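You operate a simulated robot arm through the tools that you are given. There is no shell and no other tool. Be economical: measure what you need, move in short steps, check, and stop when the job is done.

Carry out the task below with a simulated robot arm. There is one attempt and no reset: what you move stays moved.

Task
Take the small square bottle and put it in the small bucket.

The check looks at the end state, three seconds after you hand in, the way a careful person would. Anything else that was tipped, shoved, dropped, spilled or broken makes it a failure.

Robot
A 7-joint arm with a two-finger parallel gripper, fixed in place. Base frame: the origin is at the foot of the arm, x ahead of it, y to its left, z up; the work surface is at about z = 0. Lengths are in m, angles in rad, forces in N, time in s.
With the tool pointing down near the work surface it reaches from about 0.22 to 0.58 m from the base axis. Its first joint turns from -1.152 to 1.152 rad. Payload 2.5 kg.
The TCP is the grasp point between the finger pads, 0.023 m short of the fingertips. In the tool frame z runs along the fingers and y along their closing line. The gripper opens to 0.094 m. The fingers are 0.038 m wide and 0.01 m thick; the gripper's body (0.054 by 0.096 m) begins 0.039 m behind the TCP.
Orientation is that of the tool frame in the base frame, as [roll, pitch, yaw] about the fixed x, y, z axes, in that order (R = Rz(yaw) Ry(pitch) Rx(roll)). With the fingers straight down and closing along the base's y, the tool's x points along the base's -x, its y along +y and its z along -z.

Tools
- The arm moves only by the tool move_arm. Its argument "targets" is a list of rows, each an object (a shift or turn left out is 0, a gripper value left out holds the last) with "travel": the shift along the base's x, y, z in m, a list of three; "dr": the turn, a rotation vector about the base's x, y, z in rad, a list of three; "grip": the gripper command, from -1 (shut) to 1 (fully open), values between in proportion. In form: [{"travel": [tx, ty, tz], "dr": [ax, ay, az], "grip": grip}, ...]. A call has 1 to 12 rows; each row is the pose to reach, as a shift and turn from the pose commanded when the call began. A row lasts 0.2 s, in which the tool goes at most 0.05 m and 0.15 rad; a call with a longer step from one row to the next is refused whole, and so is a gripper value outside its range. Where a pose cannot be reached the arm comes as near as it can. A force on the tool above 40 N (or 10 N above the force at the start of the call, whichever is more), or a blocked arm, ends the call early, and 0.2 s more pass. Each finger travels about 0.108 m/s and halts on what it meets, pressing with about 37 N; the grip force reading is that of the motor and also rises with nothing between the fingers. The clock runs only during rows and for 0.2 s after the last one: add rows that repeat a pose to give the fingers time. The reply holds the time, the measured pose of the TCP, the force on the tool along the base axes, the opening and the grip force, in the units named above and with some noise.
- Cameras (640 x 400 px; columns grow to the right, rows downward): "scene" is fixed at [0.126, -0.4086, 0.5522]; the picture's right is [0.78, -0.62, 0.00], its down [-0.31, -0.40, -0.86] and it looks along [0.53, 0.68, -0.51] (base axes); focal length 214 px, centre (320, 200). "wrist" rides on the gripper at [-0.039, 0, -0.044] in the tool frame; the picture's right is [0.00, -1.00, 0.00], its down [0.97, 0.00, -0.24] and it looks along [0.24, 0.00, 0.97] (tool axes); focal length 218 px, centre (320, 200).
- camera(camera): a new picture of that camera. No time passes.
- probe_pixels(camera, pixels): for up to 12 pixels [column, row] of the newest picture of that camera ("zoom" is the newest enlarged one), the place [x, y, z] in the base frame of the surface seen there, good to about 0.003 m. No time passes.
- inspect(camera, box): a new picture of the part [left, top, right, bottom] of that camera's present view, enlarged. No time passes.
- finish_job(): hands the job in; it is judged then, once.

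Work in short steps. Measure before you move; look again where a grasp or a placing could have gone wrong, and mend it. You have 60 turns and 22 pictures in all, those below and enlarged ones among them. Open the gripper and draw the arm clear of the work before you hand the job in, unless the task says otherwise; then end with one line.

The tools are called as a command line: name --argument value ..., lists and objects as JSON in quotes. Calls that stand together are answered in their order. move_arm: Moves the arm, as the interface text tells. Its arguments: {"type":"object","properties":{"targets":{"type":"array","items":{"type":"object","properties":{"travel":{"type":"array","items":{"type":"number"}},"dr":{"type":"array","items":{"type":"number"}},"grip":{"type":"number"}}}}},"required":["targets"]} The other tools are called the same way: camera (camera) takes a picture; probe_pixels (camera, pixels) gives the place of the surface under pixels of a picture; inspect (camera, box) takes an enlarged picture of a part of a camera's view; finish_job () hands the job in.

At the start:

```text
clock: 0.0
ee_pos: [0.3257, 0.0959, 0.4979]
ee_rot: [3.14, 0.002, 3.141]
contact_force: [0.6, 0.8, 0.4]
finger_gap: 0.094
gripper_force: 0.2
```

scene: 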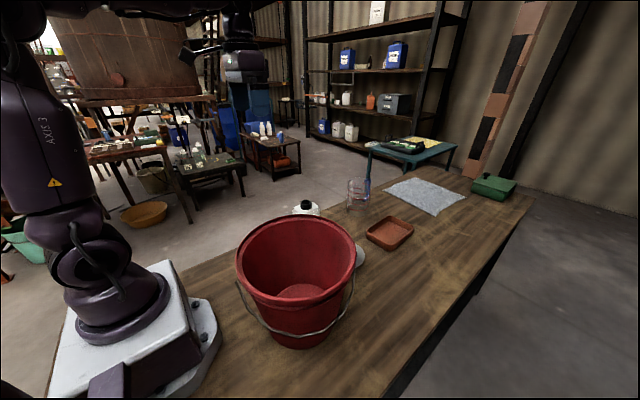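
wrist: 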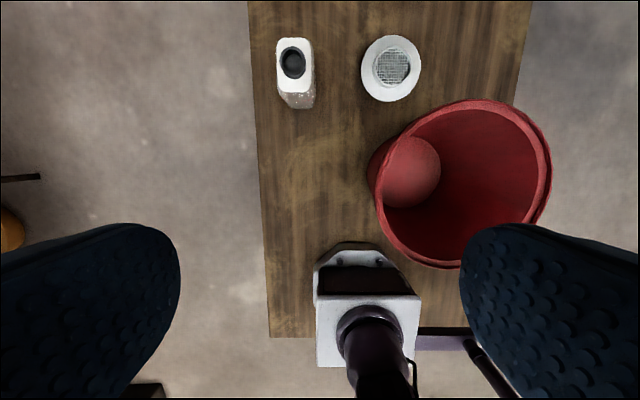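

The wrist view shows a white squarish bottle with a dark cap at (293,65) and the red bucket around (465,185). I'll enlarge the bottle and the scene, and probe key points.

inspect --camera "wrist" --box '[240, 0, 560, 200]'

inspect --camera "scene" --box '[220, 150, 540, 350]'

probe_pixels --camera "wrist" --pixels '[[293, 62], [282, 42], [307, 42], [281, 85], [311, 87], [297, 105], [300, 130], [385, 195], [548, 190], [480, 100], [430, 263], [480, 180]]'

probe_pixels --camera "scene" --pixels '[[306, 204], [297, 211], [317, 213], [240, 250], [355, 245], [300, 218], [300, 308], [295, 290], [268, 320], [345, 312], [360, 260], [390, 232]]'

```text
2.00 times, centred on (400, 100) of wrist
```

zoom: 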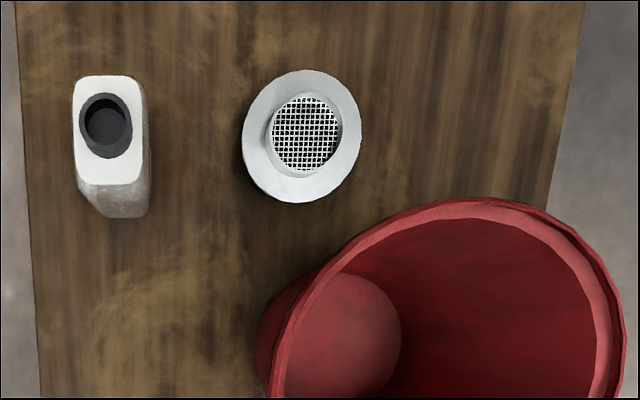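

```text
2.00 times, centred on (380, 250) of scene
```

zoom: 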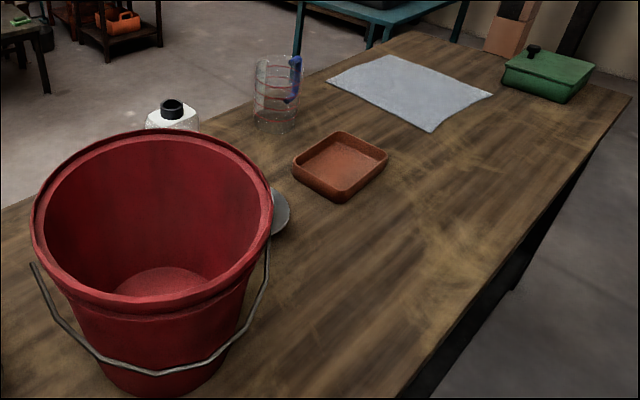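

```text
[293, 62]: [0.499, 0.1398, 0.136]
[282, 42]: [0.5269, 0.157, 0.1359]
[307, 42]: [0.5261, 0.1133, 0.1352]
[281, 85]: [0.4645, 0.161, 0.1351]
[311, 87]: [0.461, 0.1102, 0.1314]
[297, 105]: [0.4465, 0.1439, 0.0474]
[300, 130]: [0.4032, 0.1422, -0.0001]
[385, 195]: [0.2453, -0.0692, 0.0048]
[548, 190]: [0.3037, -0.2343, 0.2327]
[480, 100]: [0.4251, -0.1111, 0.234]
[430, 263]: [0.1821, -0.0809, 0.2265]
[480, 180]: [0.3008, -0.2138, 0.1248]
```

```text
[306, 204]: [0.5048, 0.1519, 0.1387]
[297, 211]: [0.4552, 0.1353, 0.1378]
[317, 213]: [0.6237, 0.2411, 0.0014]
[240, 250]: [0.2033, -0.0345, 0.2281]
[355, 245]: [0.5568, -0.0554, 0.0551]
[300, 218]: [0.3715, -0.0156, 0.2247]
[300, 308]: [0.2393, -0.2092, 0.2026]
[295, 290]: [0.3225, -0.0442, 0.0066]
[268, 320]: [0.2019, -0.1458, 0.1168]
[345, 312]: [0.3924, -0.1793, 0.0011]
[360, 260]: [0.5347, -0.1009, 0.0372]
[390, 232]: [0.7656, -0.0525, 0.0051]
```

Bottle about 0.075 × 0.05 m, shoulder near z 0.136; the bucket rim is near z 0.23. I'll measure the rim, bucket floor and the bottle neck more finely.

probe_pixels --camera "zoom" --pixels '[[35, 215], [268, 200], [165, 132], [150, 302], [62, 170], [245, 160], [165, 275], [125, 288], [205, 285], [172, 101], [150, 118], [193, 122]]'

probe_pixels --camera "wrist" --pixels '[[400, 145], [435, 175], [410, 205], [405, 170], [390, 180], [420, 160], [293, 50], [282, 62], [304, 62], [293, 77], [279, 65], [313, 65]]'

```text
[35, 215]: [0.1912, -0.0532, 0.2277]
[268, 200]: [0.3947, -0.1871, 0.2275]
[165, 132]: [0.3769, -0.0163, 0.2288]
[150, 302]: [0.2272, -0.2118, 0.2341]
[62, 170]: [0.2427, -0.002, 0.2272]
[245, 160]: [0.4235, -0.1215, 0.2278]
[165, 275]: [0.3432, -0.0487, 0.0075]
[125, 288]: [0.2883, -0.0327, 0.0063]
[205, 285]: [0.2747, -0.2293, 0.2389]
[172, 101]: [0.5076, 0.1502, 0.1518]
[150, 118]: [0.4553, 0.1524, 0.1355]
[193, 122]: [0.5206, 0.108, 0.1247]
```

```text
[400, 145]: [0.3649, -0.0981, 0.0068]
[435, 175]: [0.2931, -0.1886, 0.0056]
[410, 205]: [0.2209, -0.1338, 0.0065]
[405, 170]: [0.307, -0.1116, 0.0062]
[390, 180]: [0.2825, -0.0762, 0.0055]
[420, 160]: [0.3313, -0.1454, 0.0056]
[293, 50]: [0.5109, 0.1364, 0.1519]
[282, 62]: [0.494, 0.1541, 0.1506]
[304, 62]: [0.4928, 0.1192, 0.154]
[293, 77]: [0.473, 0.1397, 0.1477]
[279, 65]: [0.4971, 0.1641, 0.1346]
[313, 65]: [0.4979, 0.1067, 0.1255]
```

The bottle centre is about (0.493, 0.135), its cap top at z 0.152; bucket centre about (0.305, −0.115) with rim radius 0.12. I move above the bottle at z ≈ 0.27.

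move_arm --targets '[{"travel": [0.024, 0.006, -0.032], "grip": 1}, {"travel": [0.048, 0.011, -0.065]}, {"travel": [0.072, 0.017, -0.098]}, {"travel": [0.096, 0.023, -0.13]}, {"travel": [0.12, 0.028, -0.163]}, {"travel": [0.144, 0.034, -0.196]}, {"travel": [0.167, 0.04, -0.228]}, {"travel": [0.167, 0.04, -0.228]}]'

camera --camera "wrist"

```text
clock: 1.8
ee_pos: [0.4942, 0.1338, 0.2676]
ee_rot: [3.14, 0.002, -3.142]
contact_force: [0.1, 0.0, -0.3]
finger_gap: 0.0939
gripper_force: 0.1
```

```text
17 pictures are left
```

wrist: 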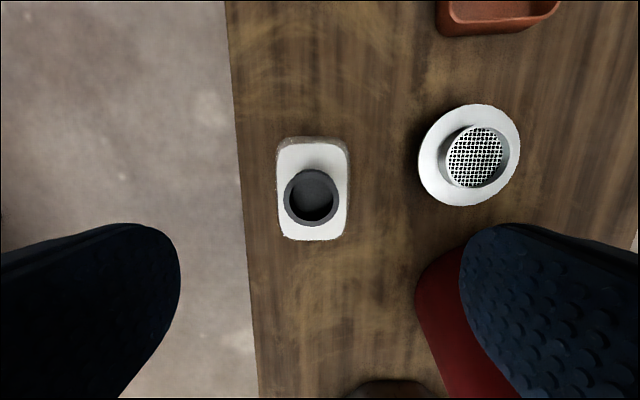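

The bottle is at (312,190), between the fingers. Probing its edges to centre the grip.

probe_pixels --camera "wrist" --pixels '[[281, 165], [344, 165], [281, 225], [342, 225], [312, 150], [312, 236], [288, 197], [337, 200], [312, 173], [312, 222]]'

```text
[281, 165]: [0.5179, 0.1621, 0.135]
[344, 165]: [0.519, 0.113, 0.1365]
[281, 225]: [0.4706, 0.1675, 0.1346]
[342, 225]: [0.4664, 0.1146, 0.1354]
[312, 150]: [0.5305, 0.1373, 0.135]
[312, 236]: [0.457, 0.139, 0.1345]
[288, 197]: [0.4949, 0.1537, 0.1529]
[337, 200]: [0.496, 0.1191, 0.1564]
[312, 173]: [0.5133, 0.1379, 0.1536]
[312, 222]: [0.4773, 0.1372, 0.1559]
```

Centre is (0.494, 0.139) and the cap top about z 0.156, so I descend to TCP z 0.122 with the gripper body staying just above the cap.

move_arm --targets '[{"travel": [0, 0.005, -0.03]}, {"travel": [0, 0.005, -0.065]}, {"travel": [0, 0.005, -0.1]}, {"travel": [0, 0.005, -0.125]}, {"travel": [0, 0.005, -0.145]}, {"travel": [0, 0.005, -0.145]}]'

camera --camera "wrist"

```text
clock: 3.2
ee_pos: [0.4921, 0.1385, 0.1241]
ee_rot: [3.141, 0.002, -3.14]
contact_force: [0.1, 0.4, -0.1]
finger_gap: 0.0939
gripper_force: 0.0
```

```text
16 pictures are left
```

wrist: 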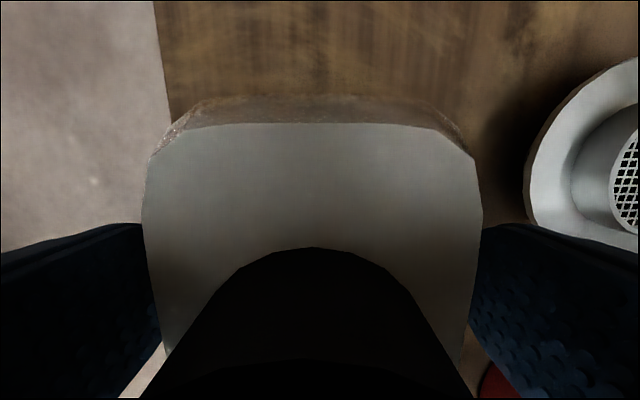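

The bottle sits centred between the pads (edges at columns 145 and 480) with no contact. Closing the gripper.

move_arm --targets '[{"grip": 0.3}, {"grip": -0.2}, {"grip": -0.6}, {"grip": -1}, {"grip": -1}]'

```text
clock: 4.4
ee_pos: [0.4931, 0.1393, 0.1238]
ee_rot: [3.139, 0.002, 3.14]
contact_force: [0.4, -0.1, 0.2]
finger_gap: 0.0655
gripper_force: 37.1
```

Fingers halted at 0.0655 m with 37 N, so they hold the bottle. Lifting a little and checking.

move_arm --targets '[{"travel": [0, 0, 0.015]}, {"travel": [0, 0, 0.035]}, {"travel": [0, 0, 0.06]}, {"travel": [0, 0, 0.06]}]'

camera --camera "scene"

camera --camera "wrist"

```text
clock: 5.4
ee_pos: [0.4931, 0.1443, 0.1865]
ee_rot: [3.141, 0.002, -3.141]
contact_force: [0.1, 0.6, -1.1]
finger_gap: 0.0658
gripper_force: 37.1
```

```text
15 pictures are left
```

scene: 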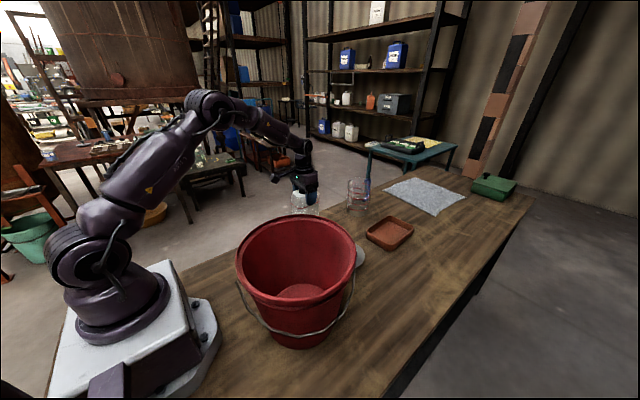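

```text
14 pictures are left
```

wrist: 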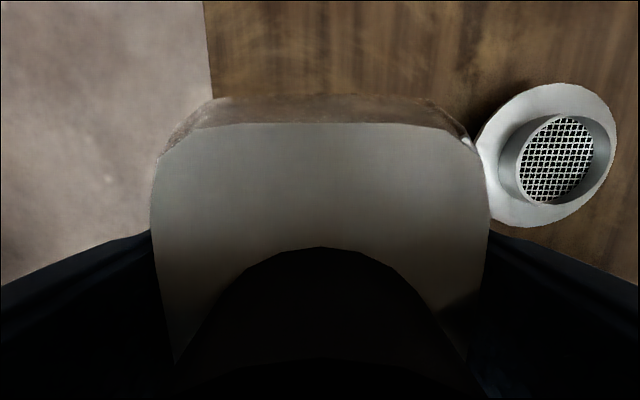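

The bottle is held upright and clear of the table. Lifting to z ≈ 0.42, so its bottom clears the 0.235 rim.

move_arm --targets '[{"travel": [0, 0, 0.04]}, {"travel": [0, 0, 0.08]}, {"travel": [0, 0, 0.12]}, {"travel": [0, 0, 0.16]}, {"travel": [0, 0, 0.2]}, {"travel": [0, 0, 0.235]}, {"travel": [0, 0, 0.235]}]'

```text
clock: 7.0
ee_pos: [0.494, 0.1432, 0.4171]
ee_rot: [3.141, 0.0, 3.141]
contact_force: [0.2, 0.0, -0.3]
finger_gap: 0.0655
gripper_force: 36.9
```

Still gripped at z 0.417. Moving across to above the bucket centre (0.303, −0.114).

move_arm --targets '[{"travel": [-0.019, -0.026, 0]}, {"travel": [-0.038, -0.051, 0]}, {"travel": [-0.057, -0.077, 0]}, {"travel": [-0.076, -0.103, 0]}, {"travel": [-0.096, -0.129, 0]}, {"travel": [-0.115, -0.154, 0]}, {"travel": [-0.134, -0.18, 0]}, {"travel": [-0.153, -0.206, 0]}, {"travel": [-0.172, -0.231, 0]}, {"travel": [-0.191, -0.257, 0]}, {"travel": [-0.191, -0.257, 0]}]'

camera --camera "scene"

camera --camera "wrist"

```text
clock: 9.4
ee_pos: [0.3028, -0.1155, 0.4174]
ee_rot: [3.141, 0.002, -3.141]
contact_force: [-0.3, 0.8, -1.5]
finger_gap: 0.0656
gripper_force: 36.6
```

```text
13 pictures are left
```

scene: 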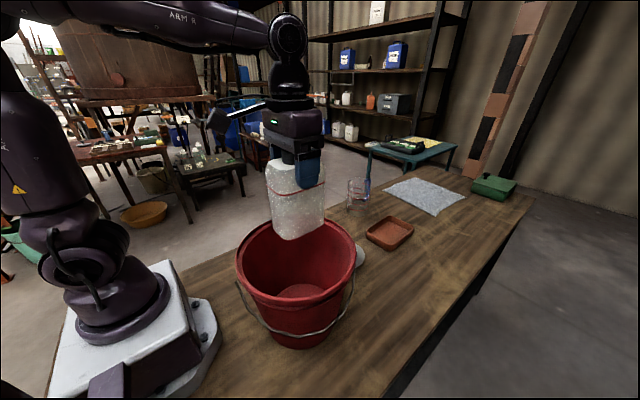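

```text
12 pictures are left
```

wrist: 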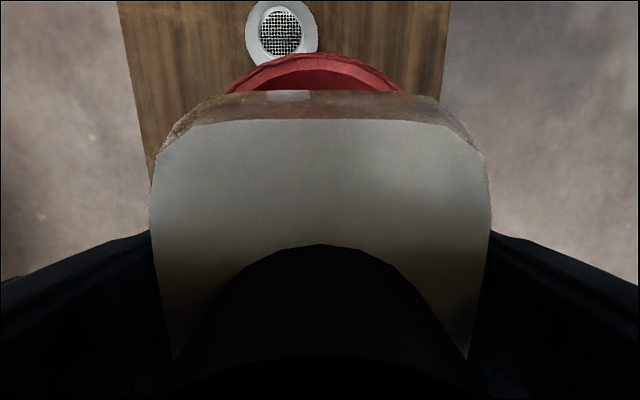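

Bottle hangs centred over the bucket. I check the protruding plate near (240,108) and the hand body against the rim before descending.

probe_pixels --camera "scene" --pixels '[[235, 113], [260, 105], [215, 120], [290, 75], [275, 125], [320, 125], [300, 238], [272, 218], [324, 225], [300, 170], [308, 98]]'

inspect --camera "scene" --box '[200, 40, 400, 165]'

```text
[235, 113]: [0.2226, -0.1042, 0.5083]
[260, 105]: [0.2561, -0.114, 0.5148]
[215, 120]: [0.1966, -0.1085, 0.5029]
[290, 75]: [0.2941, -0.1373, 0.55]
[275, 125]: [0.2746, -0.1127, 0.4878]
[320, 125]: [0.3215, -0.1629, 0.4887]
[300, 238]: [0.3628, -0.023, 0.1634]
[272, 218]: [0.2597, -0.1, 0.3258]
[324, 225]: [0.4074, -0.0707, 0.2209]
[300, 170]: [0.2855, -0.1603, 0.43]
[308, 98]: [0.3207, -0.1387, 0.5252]
```

```text
3.20 times, centred on (300, 102) of scene
```

zoom: 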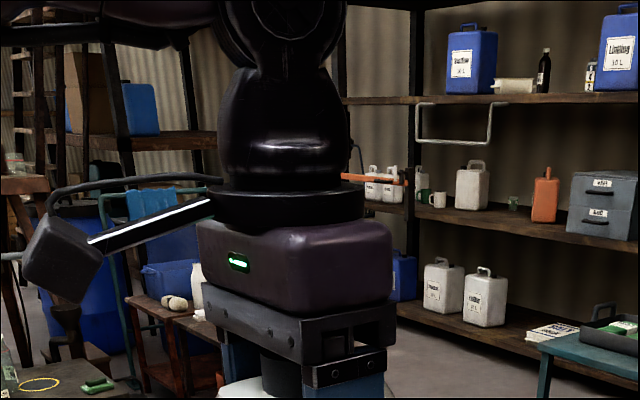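

A camera bracket sticks out toward −x from the hand (zoom (60,260)), which could meet the rim. Measuring its extent.

probe_pixels --camera "zoom" --pixels '[[25, 262], [45, 222], [80, 298], [98, 262], [60, 290], [30, 280], [70, 315], [65, 335], [150, 225], [100, 245], [210, 215], [70, 192]]'

```text
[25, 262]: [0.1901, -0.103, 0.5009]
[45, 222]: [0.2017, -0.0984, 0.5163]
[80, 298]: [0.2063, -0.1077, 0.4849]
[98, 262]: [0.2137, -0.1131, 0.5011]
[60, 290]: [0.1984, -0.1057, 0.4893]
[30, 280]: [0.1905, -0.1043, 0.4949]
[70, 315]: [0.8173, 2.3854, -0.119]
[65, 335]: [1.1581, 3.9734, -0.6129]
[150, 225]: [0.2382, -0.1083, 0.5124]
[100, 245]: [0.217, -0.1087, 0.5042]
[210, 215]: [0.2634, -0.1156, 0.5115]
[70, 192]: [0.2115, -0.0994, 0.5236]
```

The bracket reaches 0.115 m toward −x and 0.066 m above the TCP, so at the bucket's centre it would hit the rim. Shifting the hand +0.024 m in x keeps both bracket and bottle inside (floor radius ≈ 0.08). I shift and descend to z ≈ 0.20 first.

move_arm --targets '[{"travel": [0.024, 0.001, 0]}, {"travel": [0.024, 0.001, -0.035]}, {"travel": [0.024, 0.001, -0.07]}, {"travel": [0.024, 0.001, -0.105]}, {"travel": [0.024, 0.001, -0.14]}, {"travel": [0.024, 0.001, -0.175]}, {"travel": [0.024, 0.001, -0.215]}, {"travel": [0.024, 0.001, -0.215]}]'

inspect --camera "scene" --box '[200, 130, 424, 270]'

camera --camera "wrist"

```text
clock: 11.2
ee_pos: [0.3233, -0.1158, 0.2013]
ee_rot: [3.138, 0.001, -3.141]
contact_force: [0.9, 0.0, -0.7]
finger_gap: 0.0657
gripper_force: 37.2
```

```text
2.86 times, centred on (312, 200) of scene
```

zoom: 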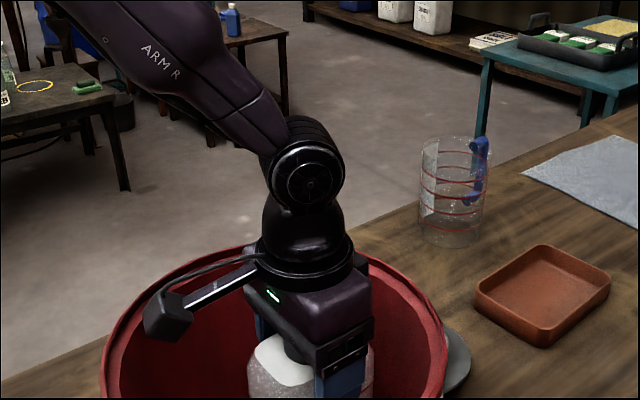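

```text
9 pictures are left
```

wrist: 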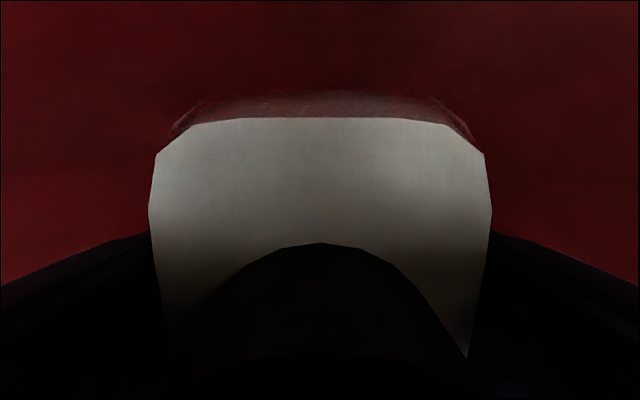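

Inside so far without contact. I probe the bracket's corner and the rim near it to confirm clearance.

probe_pixels --camera "zoom" --pixels '[[148, 320], [178, 338], [150, 300], [165, 290], [115, 335], [108, 370], [140, 290], [180, 268], [220, 252], [425, 320], [440, 370], [130, 345]]'

```text
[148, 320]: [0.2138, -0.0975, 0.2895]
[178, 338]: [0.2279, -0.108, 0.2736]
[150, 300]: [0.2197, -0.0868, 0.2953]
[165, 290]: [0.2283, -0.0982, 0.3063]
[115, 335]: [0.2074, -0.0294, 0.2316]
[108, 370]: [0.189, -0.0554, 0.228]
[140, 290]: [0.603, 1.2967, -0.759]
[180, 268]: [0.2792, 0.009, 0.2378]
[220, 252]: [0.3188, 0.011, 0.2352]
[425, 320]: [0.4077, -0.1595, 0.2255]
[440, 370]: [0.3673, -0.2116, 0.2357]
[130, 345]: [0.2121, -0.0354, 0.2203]
```

Bracket outer edge is at x ≈ 0.212 versus rim outer at 0.182, enough clearance. Descending slowly toward the floor (target TCP z ≈ 0.133).

move_arm --targets '[{"travel": [0.003, 0.001, -0.02]}, {"travel": [0.003, 0.001, -0.04]}, {"travel": [0.003, 0.001, -0.055]}, {"travel": [0.003, 0.001, -0.062]}, {"travel": [0.003, 0.001, -0.067]}, {"travel": [0.003, 0.001, -0.067]}]'

```text
clock: 12.6
ee_pos: [0.3278, -0.1153, 0.1369]
ee_rot: [3.14, 0.002, -3.141]
contact_force: [-2.0, 1.2, -2.1]
finger_gap: 0.0658
gripper_force: 37.4
```

Still essentially free at z ≈ 0.136. Lowering the last few millimetres in small steps.

move_arm --targets '[{"travel": [0, 0, -0.002]}, {"travel": [0, 0, -0.004]}, {"travel": [0, 0, -0.004]}]'

inspect --camera "scene" --box '[220, 170, 380, 270]'

```text
clock: 13.4
ee_pos: [0.3276, -0.1146, 0.1337]
ee_rot: [3.14, 0.002, 3.141]
contact_force: [-0.5, 1.2, -1.0]
finger_gap: 0.0655
gripper_force: 37.0
```

```text
4.00 times, centred on (300, 220) of scene
```

zoom: 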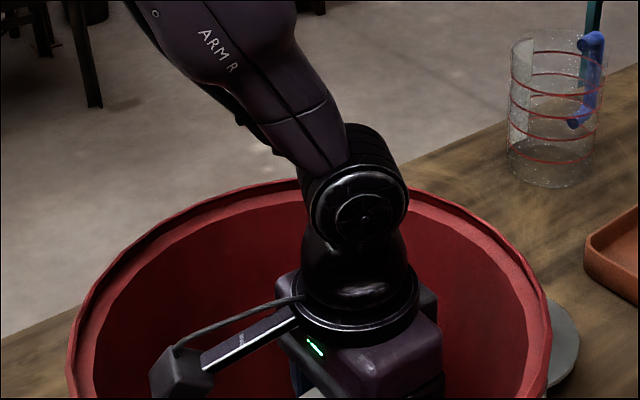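

No contact yet at z ≈ 0.133; going down a bit more until the floor is felt.

move_arm --targets '[{"travel": [0, 0, -0.0015]}, {"travel": [0, 0, -0.003]}, {"travel": [0, 0, -0.003]}]'

```text
clock: 14.2
ee_pos: [0.328, -0.1144, 0.1304]
ee_rot: [3.14, 0.002, 3.142]
contact_force: [-8.2, 5.0, 18.4]
finger_gap: 0.0655
gripper_force: 37.0
```

The floor is felt (18 N up, some sideways −x). I ease up 1.5 mm and 3 mm toward −x to relieve the load.

move_arm --targets '[{"travel": [-0.001, 0.001, 0.0015]}, {"travel": [-0.003, 0.001, 0.0015]}, {"travel": [-0.003, 0.001, 0.0015]}]'

```text
clock: 15.0
ee_pos: [0.3254, -0.1129, 0.1328]
ee_rot: [3.139, 0.002, -3.14]
contact_force: [0.6, 0.0, -0.8]
finger_gap: 0.0654
gripper_force: 37.4
```

Load gone, and the bottle is about 1–2 mm above the bucket floor. Opening the gripper gently; there is wall clearance (≈0.1 m radius) for the fingers.

move_arm --targets '[{"grip": 0.45}, {"grip": 0.6}, {"grip": 0.75}, {"grip": 0.85}, {"grip": 0.85}]'

camera --camera "wrist"

```text
clock: 16.2
ee_pos: [0.325, -0.113, 0.1328]
ee_rot: [3.141, 0.002, -3.142]
contact_force: [-0.2, -0.3, -0.3]
finger_gap: 0.0867
gripper_force: 0.1
```

```text
7 pictures are left
```

wrist: 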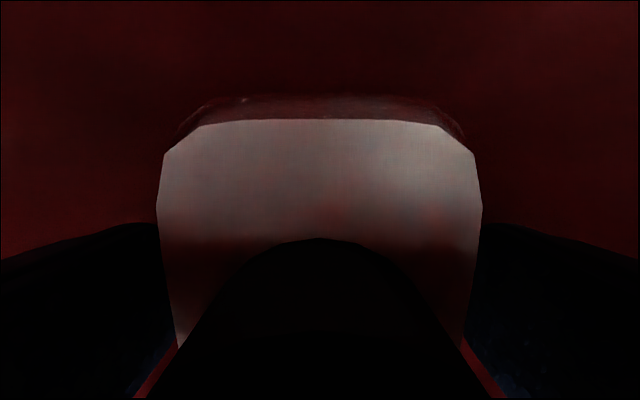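

The bottle stands free between the open fingers (edges at columns 160 and 480). Drawing straight up.

move_arm --targets '[{"travel": [0, 0, 0.015]}, {"travel": [0, 0, 0.04]}, {"travel": [0, 0, 0.075]}, {"travel": [0, 0, 0.115]}, {"travel": [0, 0, 0.155]}, {"travel": [0, 0, 0.195]}, {"travel": [0, 0, 0.235]}, {"travel": [0, 0, 0.275]}, {"travel": [0, 0, 0.315]}, {"travel": [0, 0, 0.35]}, {"travel": [0, 0, 0.35]}]'

camera --camera "wrist"

camera --camera "scene"

```text
clock: 18.6
ee_pos: [0.3224, -0.1149, 0.4845]
ee_rot: [3.14, 0.0, 3.141]
contact_force: [0.0, 0.0, -0.5]
finger_gap: 0.0868
gripper_force: 0.1
```

```text
6 pictures are left
```

wrist: 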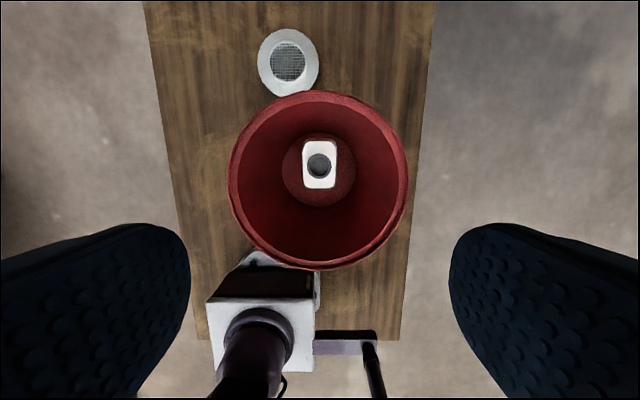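

```text
5 pictures are left
```

scene: 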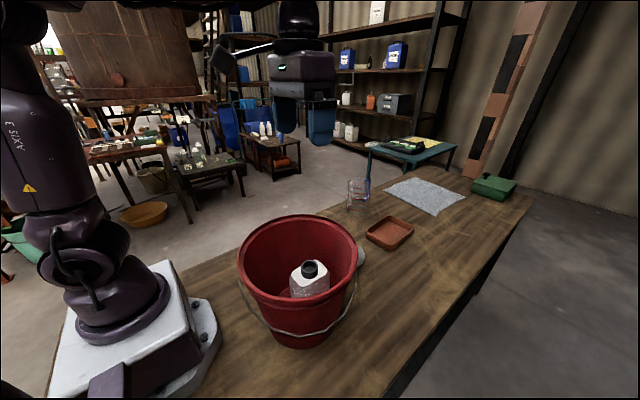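

The bottle stands upright on the bucket floor, the bucket and other items look to be in place, and the arm is clear with its gripper open. Handing in.

finish_job

```text
The job is handed in.
```

The small square bottle is standing upright in the red bucket; the bucket may have shifted 2–3 mm when the bottle touched its floor, and nothing else looks disturbed.
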